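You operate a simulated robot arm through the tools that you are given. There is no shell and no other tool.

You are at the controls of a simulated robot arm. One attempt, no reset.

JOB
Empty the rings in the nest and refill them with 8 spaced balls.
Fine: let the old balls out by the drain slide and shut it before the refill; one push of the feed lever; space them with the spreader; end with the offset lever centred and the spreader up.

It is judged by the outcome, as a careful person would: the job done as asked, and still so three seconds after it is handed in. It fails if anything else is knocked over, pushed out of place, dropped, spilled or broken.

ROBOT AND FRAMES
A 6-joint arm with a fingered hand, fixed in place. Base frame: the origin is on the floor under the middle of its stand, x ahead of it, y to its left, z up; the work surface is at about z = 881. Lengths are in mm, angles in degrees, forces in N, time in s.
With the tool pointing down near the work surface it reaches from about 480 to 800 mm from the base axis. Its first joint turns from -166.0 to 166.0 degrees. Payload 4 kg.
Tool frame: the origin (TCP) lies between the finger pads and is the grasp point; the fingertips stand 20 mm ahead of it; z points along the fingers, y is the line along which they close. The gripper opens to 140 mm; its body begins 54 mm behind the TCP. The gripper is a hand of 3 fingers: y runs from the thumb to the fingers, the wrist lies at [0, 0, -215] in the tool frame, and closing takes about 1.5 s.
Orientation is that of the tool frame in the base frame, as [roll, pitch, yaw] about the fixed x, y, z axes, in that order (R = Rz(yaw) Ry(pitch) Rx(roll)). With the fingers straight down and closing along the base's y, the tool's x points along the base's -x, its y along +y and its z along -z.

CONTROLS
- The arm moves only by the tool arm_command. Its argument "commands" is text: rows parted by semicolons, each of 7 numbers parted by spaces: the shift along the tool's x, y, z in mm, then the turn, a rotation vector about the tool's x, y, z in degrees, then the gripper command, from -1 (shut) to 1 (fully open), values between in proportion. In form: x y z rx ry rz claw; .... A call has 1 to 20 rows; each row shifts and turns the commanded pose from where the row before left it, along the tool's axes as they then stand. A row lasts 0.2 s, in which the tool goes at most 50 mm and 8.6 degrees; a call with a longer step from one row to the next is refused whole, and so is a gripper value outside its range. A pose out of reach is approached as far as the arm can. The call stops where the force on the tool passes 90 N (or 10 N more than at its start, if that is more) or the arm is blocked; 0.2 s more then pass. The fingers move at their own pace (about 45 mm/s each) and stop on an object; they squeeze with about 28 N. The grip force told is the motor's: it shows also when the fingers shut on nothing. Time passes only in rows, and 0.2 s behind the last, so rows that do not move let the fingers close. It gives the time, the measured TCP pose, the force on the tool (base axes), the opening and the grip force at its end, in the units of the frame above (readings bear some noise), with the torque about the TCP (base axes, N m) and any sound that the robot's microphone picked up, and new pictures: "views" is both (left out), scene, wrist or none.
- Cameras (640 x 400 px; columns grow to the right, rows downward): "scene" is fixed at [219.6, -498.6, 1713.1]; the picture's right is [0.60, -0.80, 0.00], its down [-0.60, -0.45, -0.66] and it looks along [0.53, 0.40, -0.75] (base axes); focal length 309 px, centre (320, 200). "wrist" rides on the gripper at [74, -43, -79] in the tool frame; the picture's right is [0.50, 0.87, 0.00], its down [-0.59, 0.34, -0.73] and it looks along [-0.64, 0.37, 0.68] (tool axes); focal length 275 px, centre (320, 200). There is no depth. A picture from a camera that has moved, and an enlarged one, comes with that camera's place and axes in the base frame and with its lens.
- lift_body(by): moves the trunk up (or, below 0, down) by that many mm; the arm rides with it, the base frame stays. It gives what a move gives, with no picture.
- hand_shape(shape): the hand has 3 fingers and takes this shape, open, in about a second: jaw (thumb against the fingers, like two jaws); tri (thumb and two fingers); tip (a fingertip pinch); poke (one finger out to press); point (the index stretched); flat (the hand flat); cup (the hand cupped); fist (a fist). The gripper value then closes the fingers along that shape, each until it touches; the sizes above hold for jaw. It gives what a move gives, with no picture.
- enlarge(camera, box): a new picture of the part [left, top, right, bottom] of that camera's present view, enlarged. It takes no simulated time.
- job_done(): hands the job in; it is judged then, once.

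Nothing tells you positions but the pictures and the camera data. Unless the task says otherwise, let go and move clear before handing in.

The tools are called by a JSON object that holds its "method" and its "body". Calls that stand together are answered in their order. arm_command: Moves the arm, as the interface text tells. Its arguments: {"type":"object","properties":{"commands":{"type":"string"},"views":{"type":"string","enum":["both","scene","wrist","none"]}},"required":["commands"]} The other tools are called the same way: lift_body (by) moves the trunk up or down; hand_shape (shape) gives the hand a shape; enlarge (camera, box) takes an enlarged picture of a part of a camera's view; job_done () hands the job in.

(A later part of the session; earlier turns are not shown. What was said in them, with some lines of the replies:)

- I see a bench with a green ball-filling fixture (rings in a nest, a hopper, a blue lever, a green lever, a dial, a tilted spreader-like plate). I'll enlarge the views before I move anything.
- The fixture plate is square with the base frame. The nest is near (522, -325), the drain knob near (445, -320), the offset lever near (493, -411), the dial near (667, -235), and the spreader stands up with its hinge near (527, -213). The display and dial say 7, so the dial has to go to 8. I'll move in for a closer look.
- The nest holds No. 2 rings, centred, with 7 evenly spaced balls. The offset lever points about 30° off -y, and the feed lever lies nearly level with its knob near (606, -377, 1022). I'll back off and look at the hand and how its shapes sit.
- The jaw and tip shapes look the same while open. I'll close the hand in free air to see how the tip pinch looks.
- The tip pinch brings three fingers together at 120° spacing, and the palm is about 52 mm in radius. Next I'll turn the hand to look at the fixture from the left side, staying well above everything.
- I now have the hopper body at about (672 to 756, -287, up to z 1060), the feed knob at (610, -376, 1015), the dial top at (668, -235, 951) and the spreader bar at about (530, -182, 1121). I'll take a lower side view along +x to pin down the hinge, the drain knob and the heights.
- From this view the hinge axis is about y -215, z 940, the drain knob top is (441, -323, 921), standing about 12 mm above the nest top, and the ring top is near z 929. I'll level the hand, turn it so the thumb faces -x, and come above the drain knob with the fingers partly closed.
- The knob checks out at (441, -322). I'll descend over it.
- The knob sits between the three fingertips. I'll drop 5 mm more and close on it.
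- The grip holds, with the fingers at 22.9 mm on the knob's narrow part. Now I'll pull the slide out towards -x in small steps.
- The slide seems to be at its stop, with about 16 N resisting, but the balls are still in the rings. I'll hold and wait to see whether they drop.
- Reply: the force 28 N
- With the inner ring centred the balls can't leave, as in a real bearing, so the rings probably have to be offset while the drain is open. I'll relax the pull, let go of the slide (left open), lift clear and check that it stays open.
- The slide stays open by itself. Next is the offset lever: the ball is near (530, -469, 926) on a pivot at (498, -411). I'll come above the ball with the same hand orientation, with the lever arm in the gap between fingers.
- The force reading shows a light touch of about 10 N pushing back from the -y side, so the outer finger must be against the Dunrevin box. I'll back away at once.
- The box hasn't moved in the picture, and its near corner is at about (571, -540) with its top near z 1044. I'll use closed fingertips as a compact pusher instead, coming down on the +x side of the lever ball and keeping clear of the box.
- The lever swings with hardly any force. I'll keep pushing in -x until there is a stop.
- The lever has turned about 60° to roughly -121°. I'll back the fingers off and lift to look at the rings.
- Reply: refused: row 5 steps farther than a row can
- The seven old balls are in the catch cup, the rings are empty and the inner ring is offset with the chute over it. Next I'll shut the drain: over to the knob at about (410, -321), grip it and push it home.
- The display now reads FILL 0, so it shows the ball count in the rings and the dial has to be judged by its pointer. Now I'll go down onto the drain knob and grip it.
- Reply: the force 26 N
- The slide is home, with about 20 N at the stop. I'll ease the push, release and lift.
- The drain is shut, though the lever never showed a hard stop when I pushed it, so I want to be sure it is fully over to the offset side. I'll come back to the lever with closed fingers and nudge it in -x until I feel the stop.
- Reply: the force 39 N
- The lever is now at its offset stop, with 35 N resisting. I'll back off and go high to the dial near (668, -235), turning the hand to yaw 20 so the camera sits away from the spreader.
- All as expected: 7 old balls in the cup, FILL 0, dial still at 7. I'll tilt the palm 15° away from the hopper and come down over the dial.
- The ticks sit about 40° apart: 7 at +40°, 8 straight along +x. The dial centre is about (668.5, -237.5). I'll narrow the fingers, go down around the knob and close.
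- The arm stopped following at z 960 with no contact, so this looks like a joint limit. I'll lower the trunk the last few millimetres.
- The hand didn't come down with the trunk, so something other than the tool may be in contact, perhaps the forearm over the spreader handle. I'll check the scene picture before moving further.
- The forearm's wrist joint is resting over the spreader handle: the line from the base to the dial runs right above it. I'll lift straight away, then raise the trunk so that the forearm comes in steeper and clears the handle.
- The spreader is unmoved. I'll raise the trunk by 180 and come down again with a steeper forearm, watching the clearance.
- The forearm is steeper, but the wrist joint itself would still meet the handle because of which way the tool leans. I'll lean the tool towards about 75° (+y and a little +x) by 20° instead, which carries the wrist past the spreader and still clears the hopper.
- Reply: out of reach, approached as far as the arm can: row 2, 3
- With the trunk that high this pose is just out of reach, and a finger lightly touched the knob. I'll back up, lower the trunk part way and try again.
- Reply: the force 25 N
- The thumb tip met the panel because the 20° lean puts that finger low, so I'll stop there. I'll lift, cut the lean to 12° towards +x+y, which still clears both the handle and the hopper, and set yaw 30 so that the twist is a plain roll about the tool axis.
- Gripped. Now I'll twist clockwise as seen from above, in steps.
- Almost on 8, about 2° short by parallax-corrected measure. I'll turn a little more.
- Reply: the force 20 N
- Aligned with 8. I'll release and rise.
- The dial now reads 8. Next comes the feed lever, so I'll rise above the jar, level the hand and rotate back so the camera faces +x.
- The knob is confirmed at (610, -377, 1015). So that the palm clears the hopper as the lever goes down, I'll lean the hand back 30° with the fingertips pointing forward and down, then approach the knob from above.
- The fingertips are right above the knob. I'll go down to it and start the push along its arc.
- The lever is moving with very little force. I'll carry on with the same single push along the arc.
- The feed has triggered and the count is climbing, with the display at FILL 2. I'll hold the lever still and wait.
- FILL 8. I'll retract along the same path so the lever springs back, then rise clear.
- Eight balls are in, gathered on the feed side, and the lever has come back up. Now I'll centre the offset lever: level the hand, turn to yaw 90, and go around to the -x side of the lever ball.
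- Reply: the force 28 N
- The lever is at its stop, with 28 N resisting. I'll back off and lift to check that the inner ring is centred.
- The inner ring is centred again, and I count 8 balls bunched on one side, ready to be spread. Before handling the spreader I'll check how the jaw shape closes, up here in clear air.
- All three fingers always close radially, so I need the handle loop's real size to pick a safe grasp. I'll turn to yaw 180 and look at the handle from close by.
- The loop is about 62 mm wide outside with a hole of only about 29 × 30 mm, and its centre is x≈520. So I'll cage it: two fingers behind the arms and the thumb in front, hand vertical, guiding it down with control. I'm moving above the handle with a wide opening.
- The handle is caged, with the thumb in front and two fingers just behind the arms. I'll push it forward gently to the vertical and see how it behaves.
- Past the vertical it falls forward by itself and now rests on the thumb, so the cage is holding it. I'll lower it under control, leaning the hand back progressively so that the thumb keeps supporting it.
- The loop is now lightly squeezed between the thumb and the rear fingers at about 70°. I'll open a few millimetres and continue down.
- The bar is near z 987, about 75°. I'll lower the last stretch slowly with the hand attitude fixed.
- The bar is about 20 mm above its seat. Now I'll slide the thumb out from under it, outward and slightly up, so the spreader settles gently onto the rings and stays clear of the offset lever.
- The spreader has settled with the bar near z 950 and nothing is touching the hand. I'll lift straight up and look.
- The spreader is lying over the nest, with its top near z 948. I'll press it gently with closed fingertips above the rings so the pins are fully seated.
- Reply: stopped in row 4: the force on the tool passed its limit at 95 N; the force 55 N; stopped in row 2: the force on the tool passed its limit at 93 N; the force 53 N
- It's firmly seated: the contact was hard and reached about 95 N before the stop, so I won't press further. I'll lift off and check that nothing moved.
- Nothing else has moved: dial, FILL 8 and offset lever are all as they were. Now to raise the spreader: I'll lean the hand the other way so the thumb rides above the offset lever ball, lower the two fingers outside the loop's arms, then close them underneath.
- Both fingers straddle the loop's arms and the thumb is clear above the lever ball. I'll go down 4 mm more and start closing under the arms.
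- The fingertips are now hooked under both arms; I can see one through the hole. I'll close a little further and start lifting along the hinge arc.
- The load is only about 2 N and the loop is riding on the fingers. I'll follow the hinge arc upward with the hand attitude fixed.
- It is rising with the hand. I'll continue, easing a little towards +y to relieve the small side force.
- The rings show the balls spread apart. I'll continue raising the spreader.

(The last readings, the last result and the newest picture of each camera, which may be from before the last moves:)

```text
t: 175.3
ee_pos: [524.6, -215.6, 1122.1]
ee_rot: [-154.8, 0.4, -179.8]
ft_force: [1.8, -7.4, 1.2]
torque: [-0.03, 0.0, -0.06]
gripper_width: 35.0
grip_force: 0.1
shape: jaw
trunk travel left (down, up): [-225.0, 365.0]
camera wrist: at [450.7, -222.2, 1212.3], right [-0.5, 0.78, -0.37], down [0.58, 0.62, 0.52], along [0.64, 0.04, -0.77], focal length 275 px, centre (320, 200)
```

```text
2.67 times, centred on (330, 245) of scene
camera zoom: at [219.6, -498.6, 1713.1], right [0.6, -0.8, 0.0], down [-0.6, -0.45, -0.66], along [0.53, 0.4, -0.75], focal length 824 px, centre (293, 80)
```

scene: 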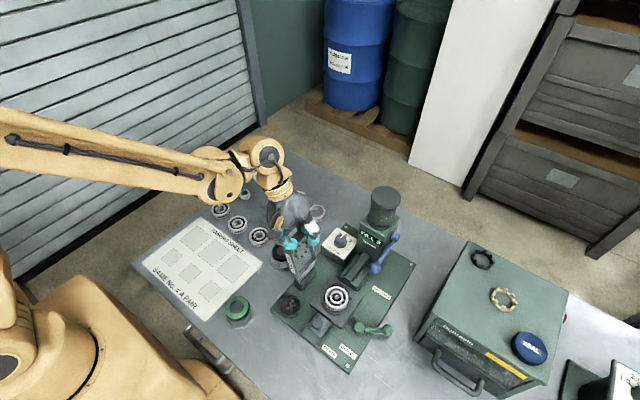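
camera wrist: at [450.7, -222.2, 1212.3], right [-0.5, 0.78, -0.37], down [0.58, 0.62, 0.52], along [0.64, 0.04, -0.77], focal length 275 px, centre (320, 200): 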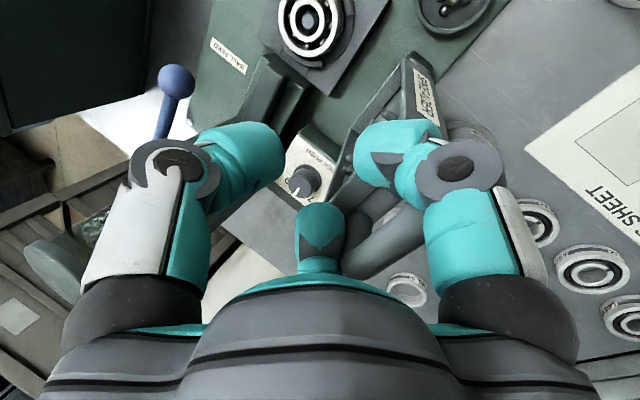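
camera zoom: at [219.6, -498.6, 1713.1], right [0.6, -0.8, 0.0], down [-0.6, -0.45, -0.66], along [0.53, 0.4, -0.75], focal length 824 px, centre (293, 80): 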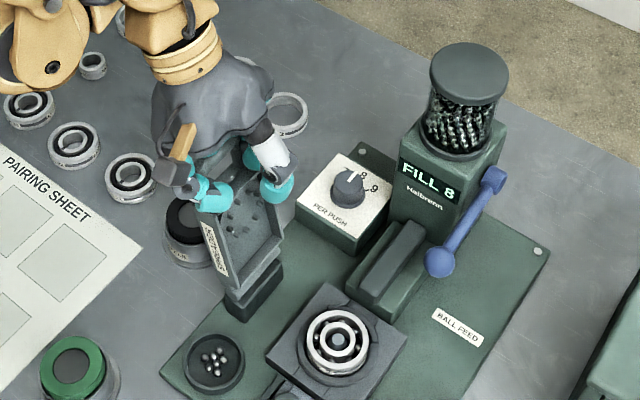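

The spreader is against its back stop, with 7 N resisting. I'll draw the fingers away to the front and make sure it stays up.

{"method": "arm_command", "body": {"commands": "0 -7.2 3.4 0 0 0 -0.5; 0 -9 4.2 0 0 0 -0.5; 0 -9 4.2 0 0 0 -0.5; 0 -13.6 6.3 0 0 0 -0.5; 0 0 0 0 0 0 -0.5; 0 0 0 0 0 0 -0.5"}}

{"method": "enlarge", "body": {"camera": "wrist", "box": [220, 60, 560, 300]}}

{"method": "enlarge", "body": {"camera": "scene", "box": [250, 170, 410, 320]}}

```text
t: 176.7
ee_pos: [523.9, -258.5, 1122.4]
ee_rot: [-154.7, 0.3, -179.8]
ft_force: [-0.8, -0.4, -1.0]
torque: [0.0, -0.03, 0.02]
gripper_width: 35.2
grip_force: 0.1
shape: jaw
trunk travel left (down, up): [-225.0, 365.0]
camera wrist: at [449.6, -263.3, 1212.6], right [-0.5, 0.78, -0.37], down [0.58, 0.62, 0.52], along [0.64, 0.05, -0.77], focal length 275 px, centre (320, 200)
```

scene: 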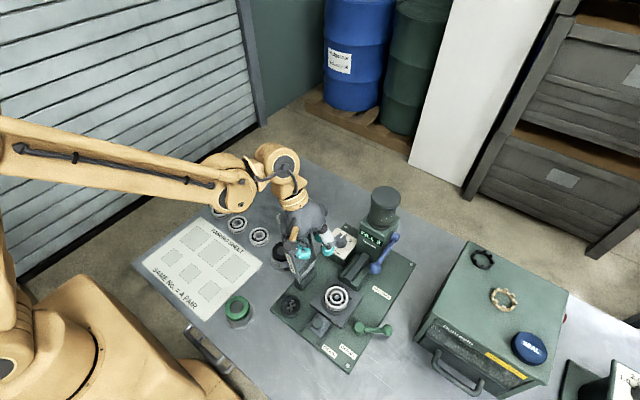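
wrist: 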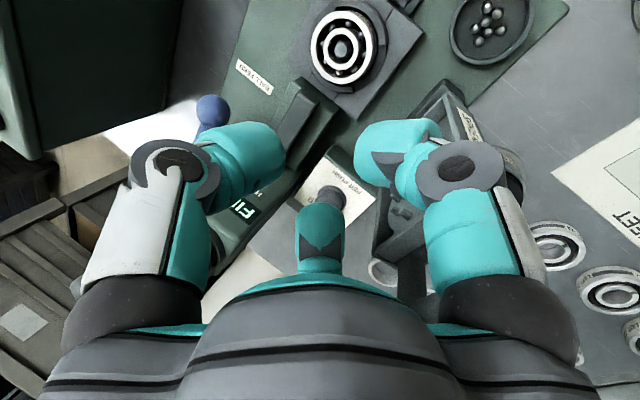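

```text
1.67 times, centred on (390, 180) of wrist
camera zoom: at [449.6, -263.3, 1212.6], right [-0.5, 0.78, -0.37], down [0.58, 0.62, 0.52], along [0.64, 0.05, -0.77], focal length 459 px, centre (203, 233)
```

zoom: 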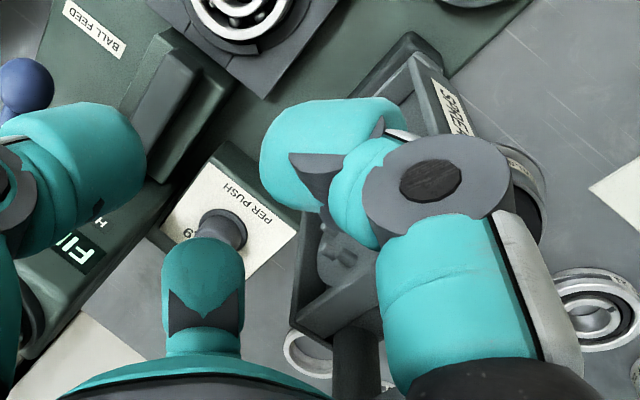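

```text
2.67 times, centred on (330, 245) of scene
camera zoom: at [219.6, -498.6, 1713.1], right [0.6, -0.8, 0.0], down [-0.6, -0.45, -0.66], along [0.53, 0.4, -0.75], focal length 824 px, centre (293, 80)
```

zoom: 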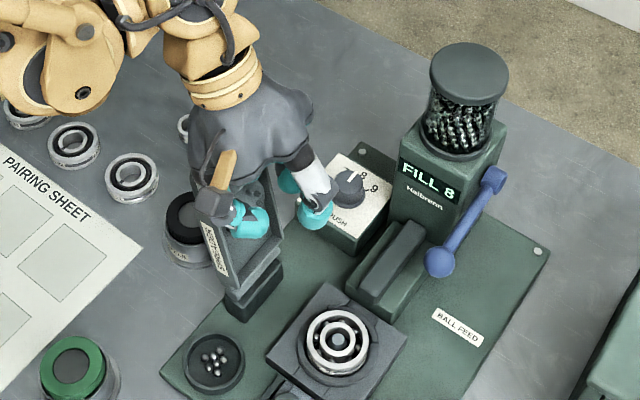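

{"method": "arm_command", "body": {"commands": "0 -18.1 8.5 0 0 0 -0.5; 0 -12.7 -27.2 0 0 0 -0.5; 0 -16.9 -36.2 0 0 0 -0.5; 0 -16.9 -36.2 0 0 0 -0.5; 0 0 0 -8.33 0 0 -0.5; 0 0 0 -8.33 0 0 -0.5; 0 0 0 -8.33 0 0 -0.5; 20 -20 0 0 0 0 0; 30 -20 0 0 0 0 0; 30 -20 0 0 0 0 0; 0 0 0 0 0 0 0"}}

{"method": "enlarge", "body": {"camera": "wrist", "box": [180, 0, 460, 220]}}

{"method": "enlarge", "body": {"camera": "wrist", "box": [210, 0, 290, 60]}}

{"method": "enlarge", "body": {"camera": "scene", "box": [260, 200, 420, 380]}}

```text
t: 179.1
ee_pos: [446.7, -338.3, 1233.3]
ee_rot: [-179.8, 0.3, -179.8]
ft_force: [0.2, 0.3, 0.3]
torque: [0.0, 0.03, -0.03]
gripper_width: 69.7
grip_force: 0.2
shape: jaw
trunk travel left (down, up): [-225.0, 365.0]
camera wrist: at [371.7, -381.1, 1312.3], right [-0.5, 0.86, -0.01], down [0.58, 0.34, 0.74], along [0.64, 0.37, -0.68], focal length 275 px, centre (320, 200)
```

scene: 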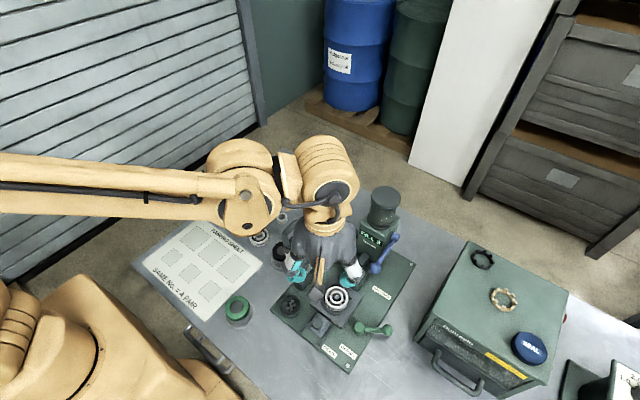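
wrist: 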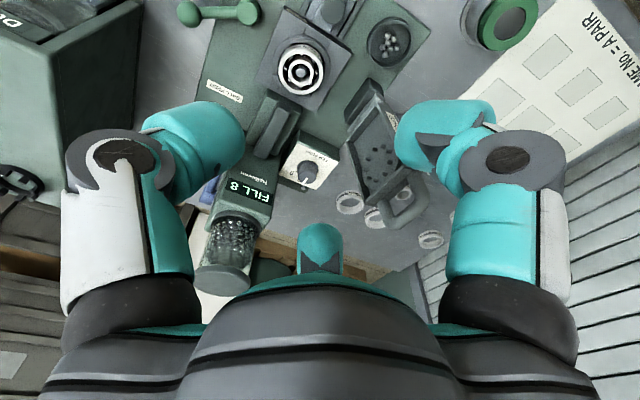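

```text
1.82 times, centred on (320, 110) of wrist
camera zoom: at [371.7, -381.1, 1312.3], right [-0.5, 0.86, -0.01], down [0.58, 0.34, 0.74], along [0.64, 0.37, -0.68], focal length 500 px, centre (320, 364)
```

zoom: 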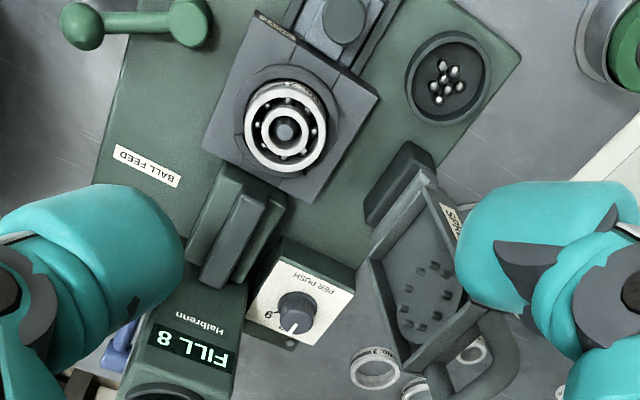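

```text
6.67 times, centred on (250, 30) of wrist
camera zoom: at [371.7, -381.1, 1312.3], right [-0.5, 0.86, -0.01], down [0.58, 0.34, 0.74], along [0.64, 0.37, -0.68], focal length 1835 px, centre (787, 1333)
```

zoom: 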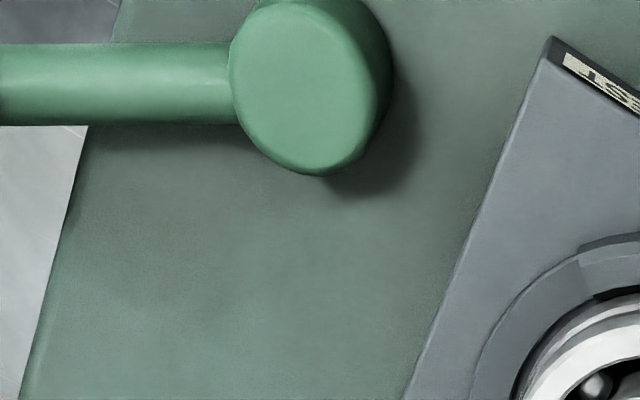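

```text
2.22 times, centred on (340, 290) of scene
camera zoom: at [219.6, -498.6, 1713.1], right [0.6, -0.8, 0.0], down [-0.6, -0.45, -0.66], along [0.53, 0.4, -0.75], focal length 686 px, centre (276, 0)
```

zoom: 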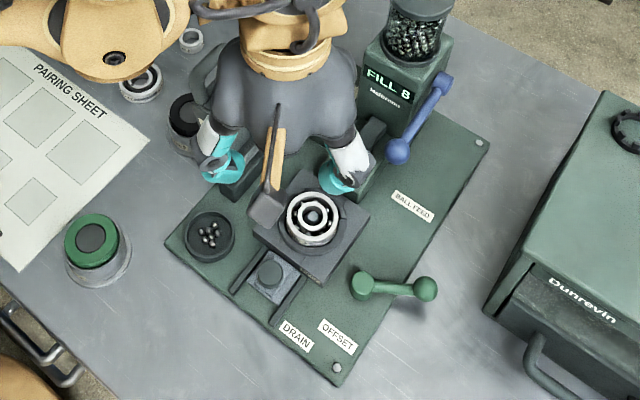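

{"method": "enlarge", "body": {"camera": "wrist", "box": [265, 30, 345, 110]}}

{"method": "enlarge", "body": {"camera": "scene", "box": [310, 270, 370, 320]}}

{"method": "arm_command", "body": {"commands": "20 30 -20 0 0 0 0; 10 35 -20 0 0 0 0; 0 40 -20 0 0 0 0; 0 40 -20 0 0 0 0.5; 0 40 -10 0 0 0 1; 0 0 0 0 0 0 1"}}

```text
5.00 times, centred on (305, 70) of wrist
camera zoom: at [371.7, -381.1, 1312.3], right [-0.5, 0.86, -0.01], down [0.58, 0.34, 0.74], along [0.64, 0.37, -0.68], focal length 1376 px, centre (395, 850)
```

zoom: 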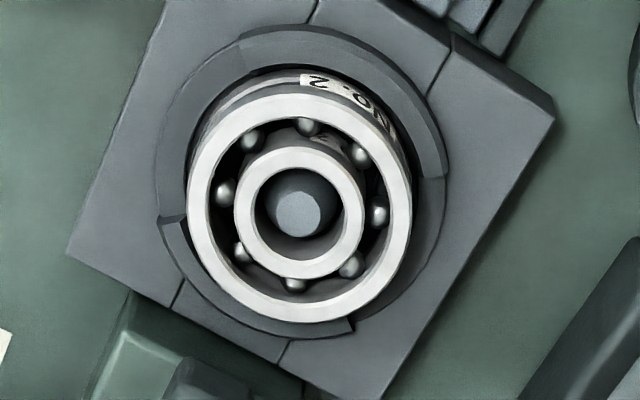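

```text
8.00 times, centred on (340, 295) of scene
camera zoom: at [219.6, -498.6, 1713.1], right [0.6, -0.8, 0.0], down [-0.6, -0.45, -0.66], along [0.53, 0.4, -0.75], focal length 2471 px, centre (160, -560)
```

zoom: 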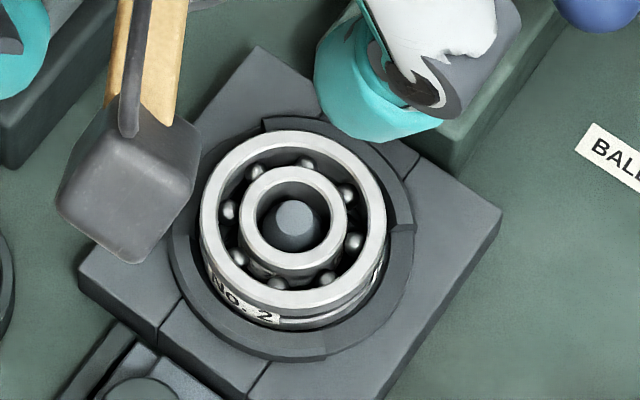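

```text
t: 180.5
ee_pos: [413.4, -153.1, 1321.9]
ee_rot: [-179.8, 0.3, -179.8]
ft_force: [0.0, 0.6, 0.5]
torque: [0.02, 0.01, 0.0]
gripper_width: 137.8
grip_force: 0.0
shape: jaw
trunk travel left (down, up): [-225.0, 365.0]
camera wrist: at [339.7, -195.7, 1399.7], right [-0.5, 0.86, -0.01], down [0.58, 0.34, 0.74], along [0.64, 0.37, -0.68], focal length 275 px, centre (320, 200)
```

scene: 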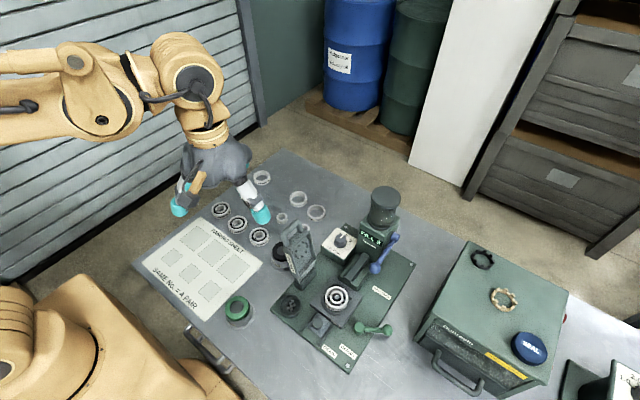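
wrist: 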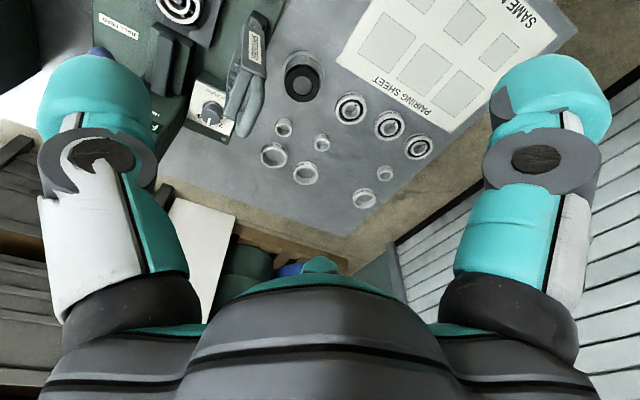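

All 8 balls are evenly spaced. I'm clear of the fixture now and will do a last overall check against the starting picture.

{"method": "enlarge", "body": {"camera": "scene", "box": [260, 180, 430, 380]}}

{"method": "enlarge", "body": {"camera": "scene", "box": [130, 160, 340, 340]}}

{"method": "enlarge", "body": {"camera": "scene", "box": [310, 270, 370, 320]}}

{"method": "enlarge", "body": {"camera": "scene", "box": [400, 220, 640, 400]}}

```text
2.00 times, centred on (345, 280) of scene
camera zoom: at [219.6, -498.6, 1713.1], right [0.6, -0.8, 0.0], down [-0.6, -0.45, -0.66], along [0.53, 0.4, -0.75], focal length 618 px, centre (270, 40)
```

zoom: 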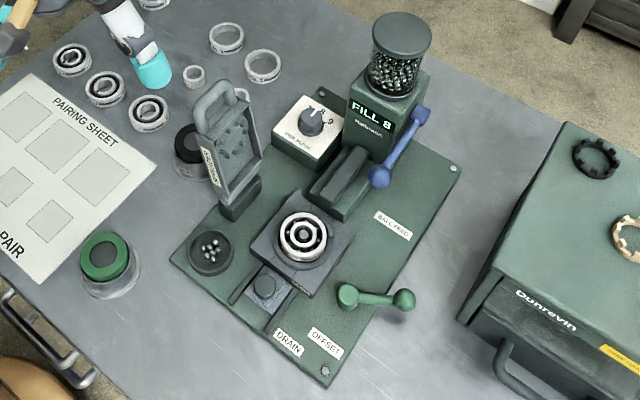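

```text
2.22 times, centred on (235, 250) of scene
camera zoom: at [219.6, -498.6, 1713.1], right [0.6, -0.8, 0.0], down [-0.6, -0.45, -0.66], along [0.53, 0.4, -0.75], focal length 686 px, centre (509, 89)
```

zoom: 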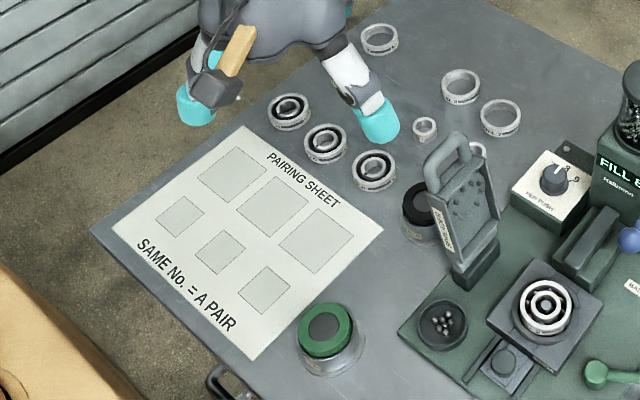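

```text
8.00 times, centred on (340, 295) of scene
camera zoom: at [219.6, -498.6, 1713.1], right [0.6, -0.8, 0.0], down [-0.6, -0.45, -0.66], along [0.53, 0.4, -0.75], focal length 2471 px, centre (160, -560)
```

zoom: 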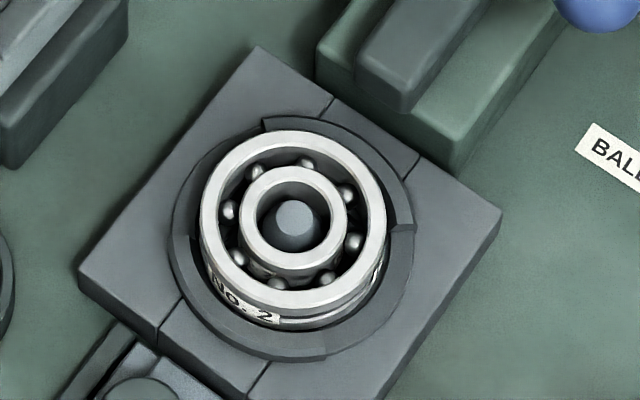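

```text
2.22 times, centred on (520, 310) of scene
camera zoom: at [219.6, -498.6, 1713.1], right [0.6, -0.8, 0.0], down [-0.6, -0.45, -0.66], along [0.53, 0.4, -0.75], focal length 686 px, centre (-124, -44)
```

zoom: 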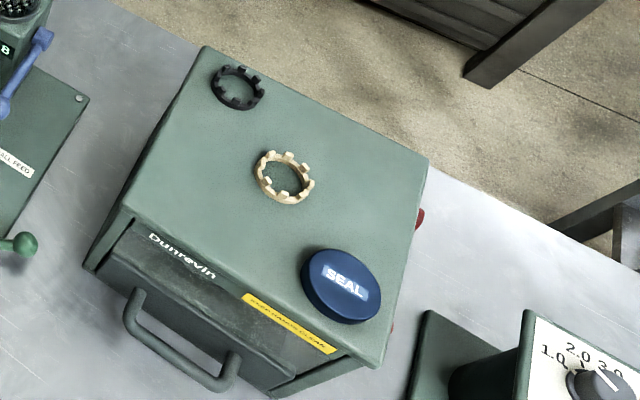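

The rings hold 8 evenly spaced balls and the display reads FILL 8, with the dial on 8. The drain is shut with the 7 old balls in the catch cup, the offset lever is centred, and the spreader and feed lever are both up. Everything else is where it started and the hand is clear, so I'm handing the job in.

{"method": "job_done", "body": {}}

```text
The job is handed in.
```

The nest rings are emptied and refilled with 8 evenly spaced balls, and the job is handed in.

- **Drain:** the 7 old balls came out through the drain slide into the catch cup. I then shut the slide to its stop before refilling.
- **Fill count:** the dial was set to 7 per push, so I turned it to 8. One push of the feed lever brought the display to FILL 8.
- **Spacing:** I centred the offset lever, lowered the spreader onto the rings, pressed it home and raised it again. A close view afterwards shows all 8 balls spread evenly.
- **End state:** the offset lever is centred, the spreader is up, the drain is shut and the hand is clear.

Four contacts went beyond what was intended. None visibly moved anything when I compared pictures afterwards:

- A finger brushed the Dunrevin box at about 10 N.
- The forearm rested on the spreader handle for a moment while I was reaching the dial.
- A fingertip met the dial panel at about 25 N, and another lightly touched the dial knob.
- Pressing the spreader down hit hard resistance and tripped the force limit twice, at about 95 N.
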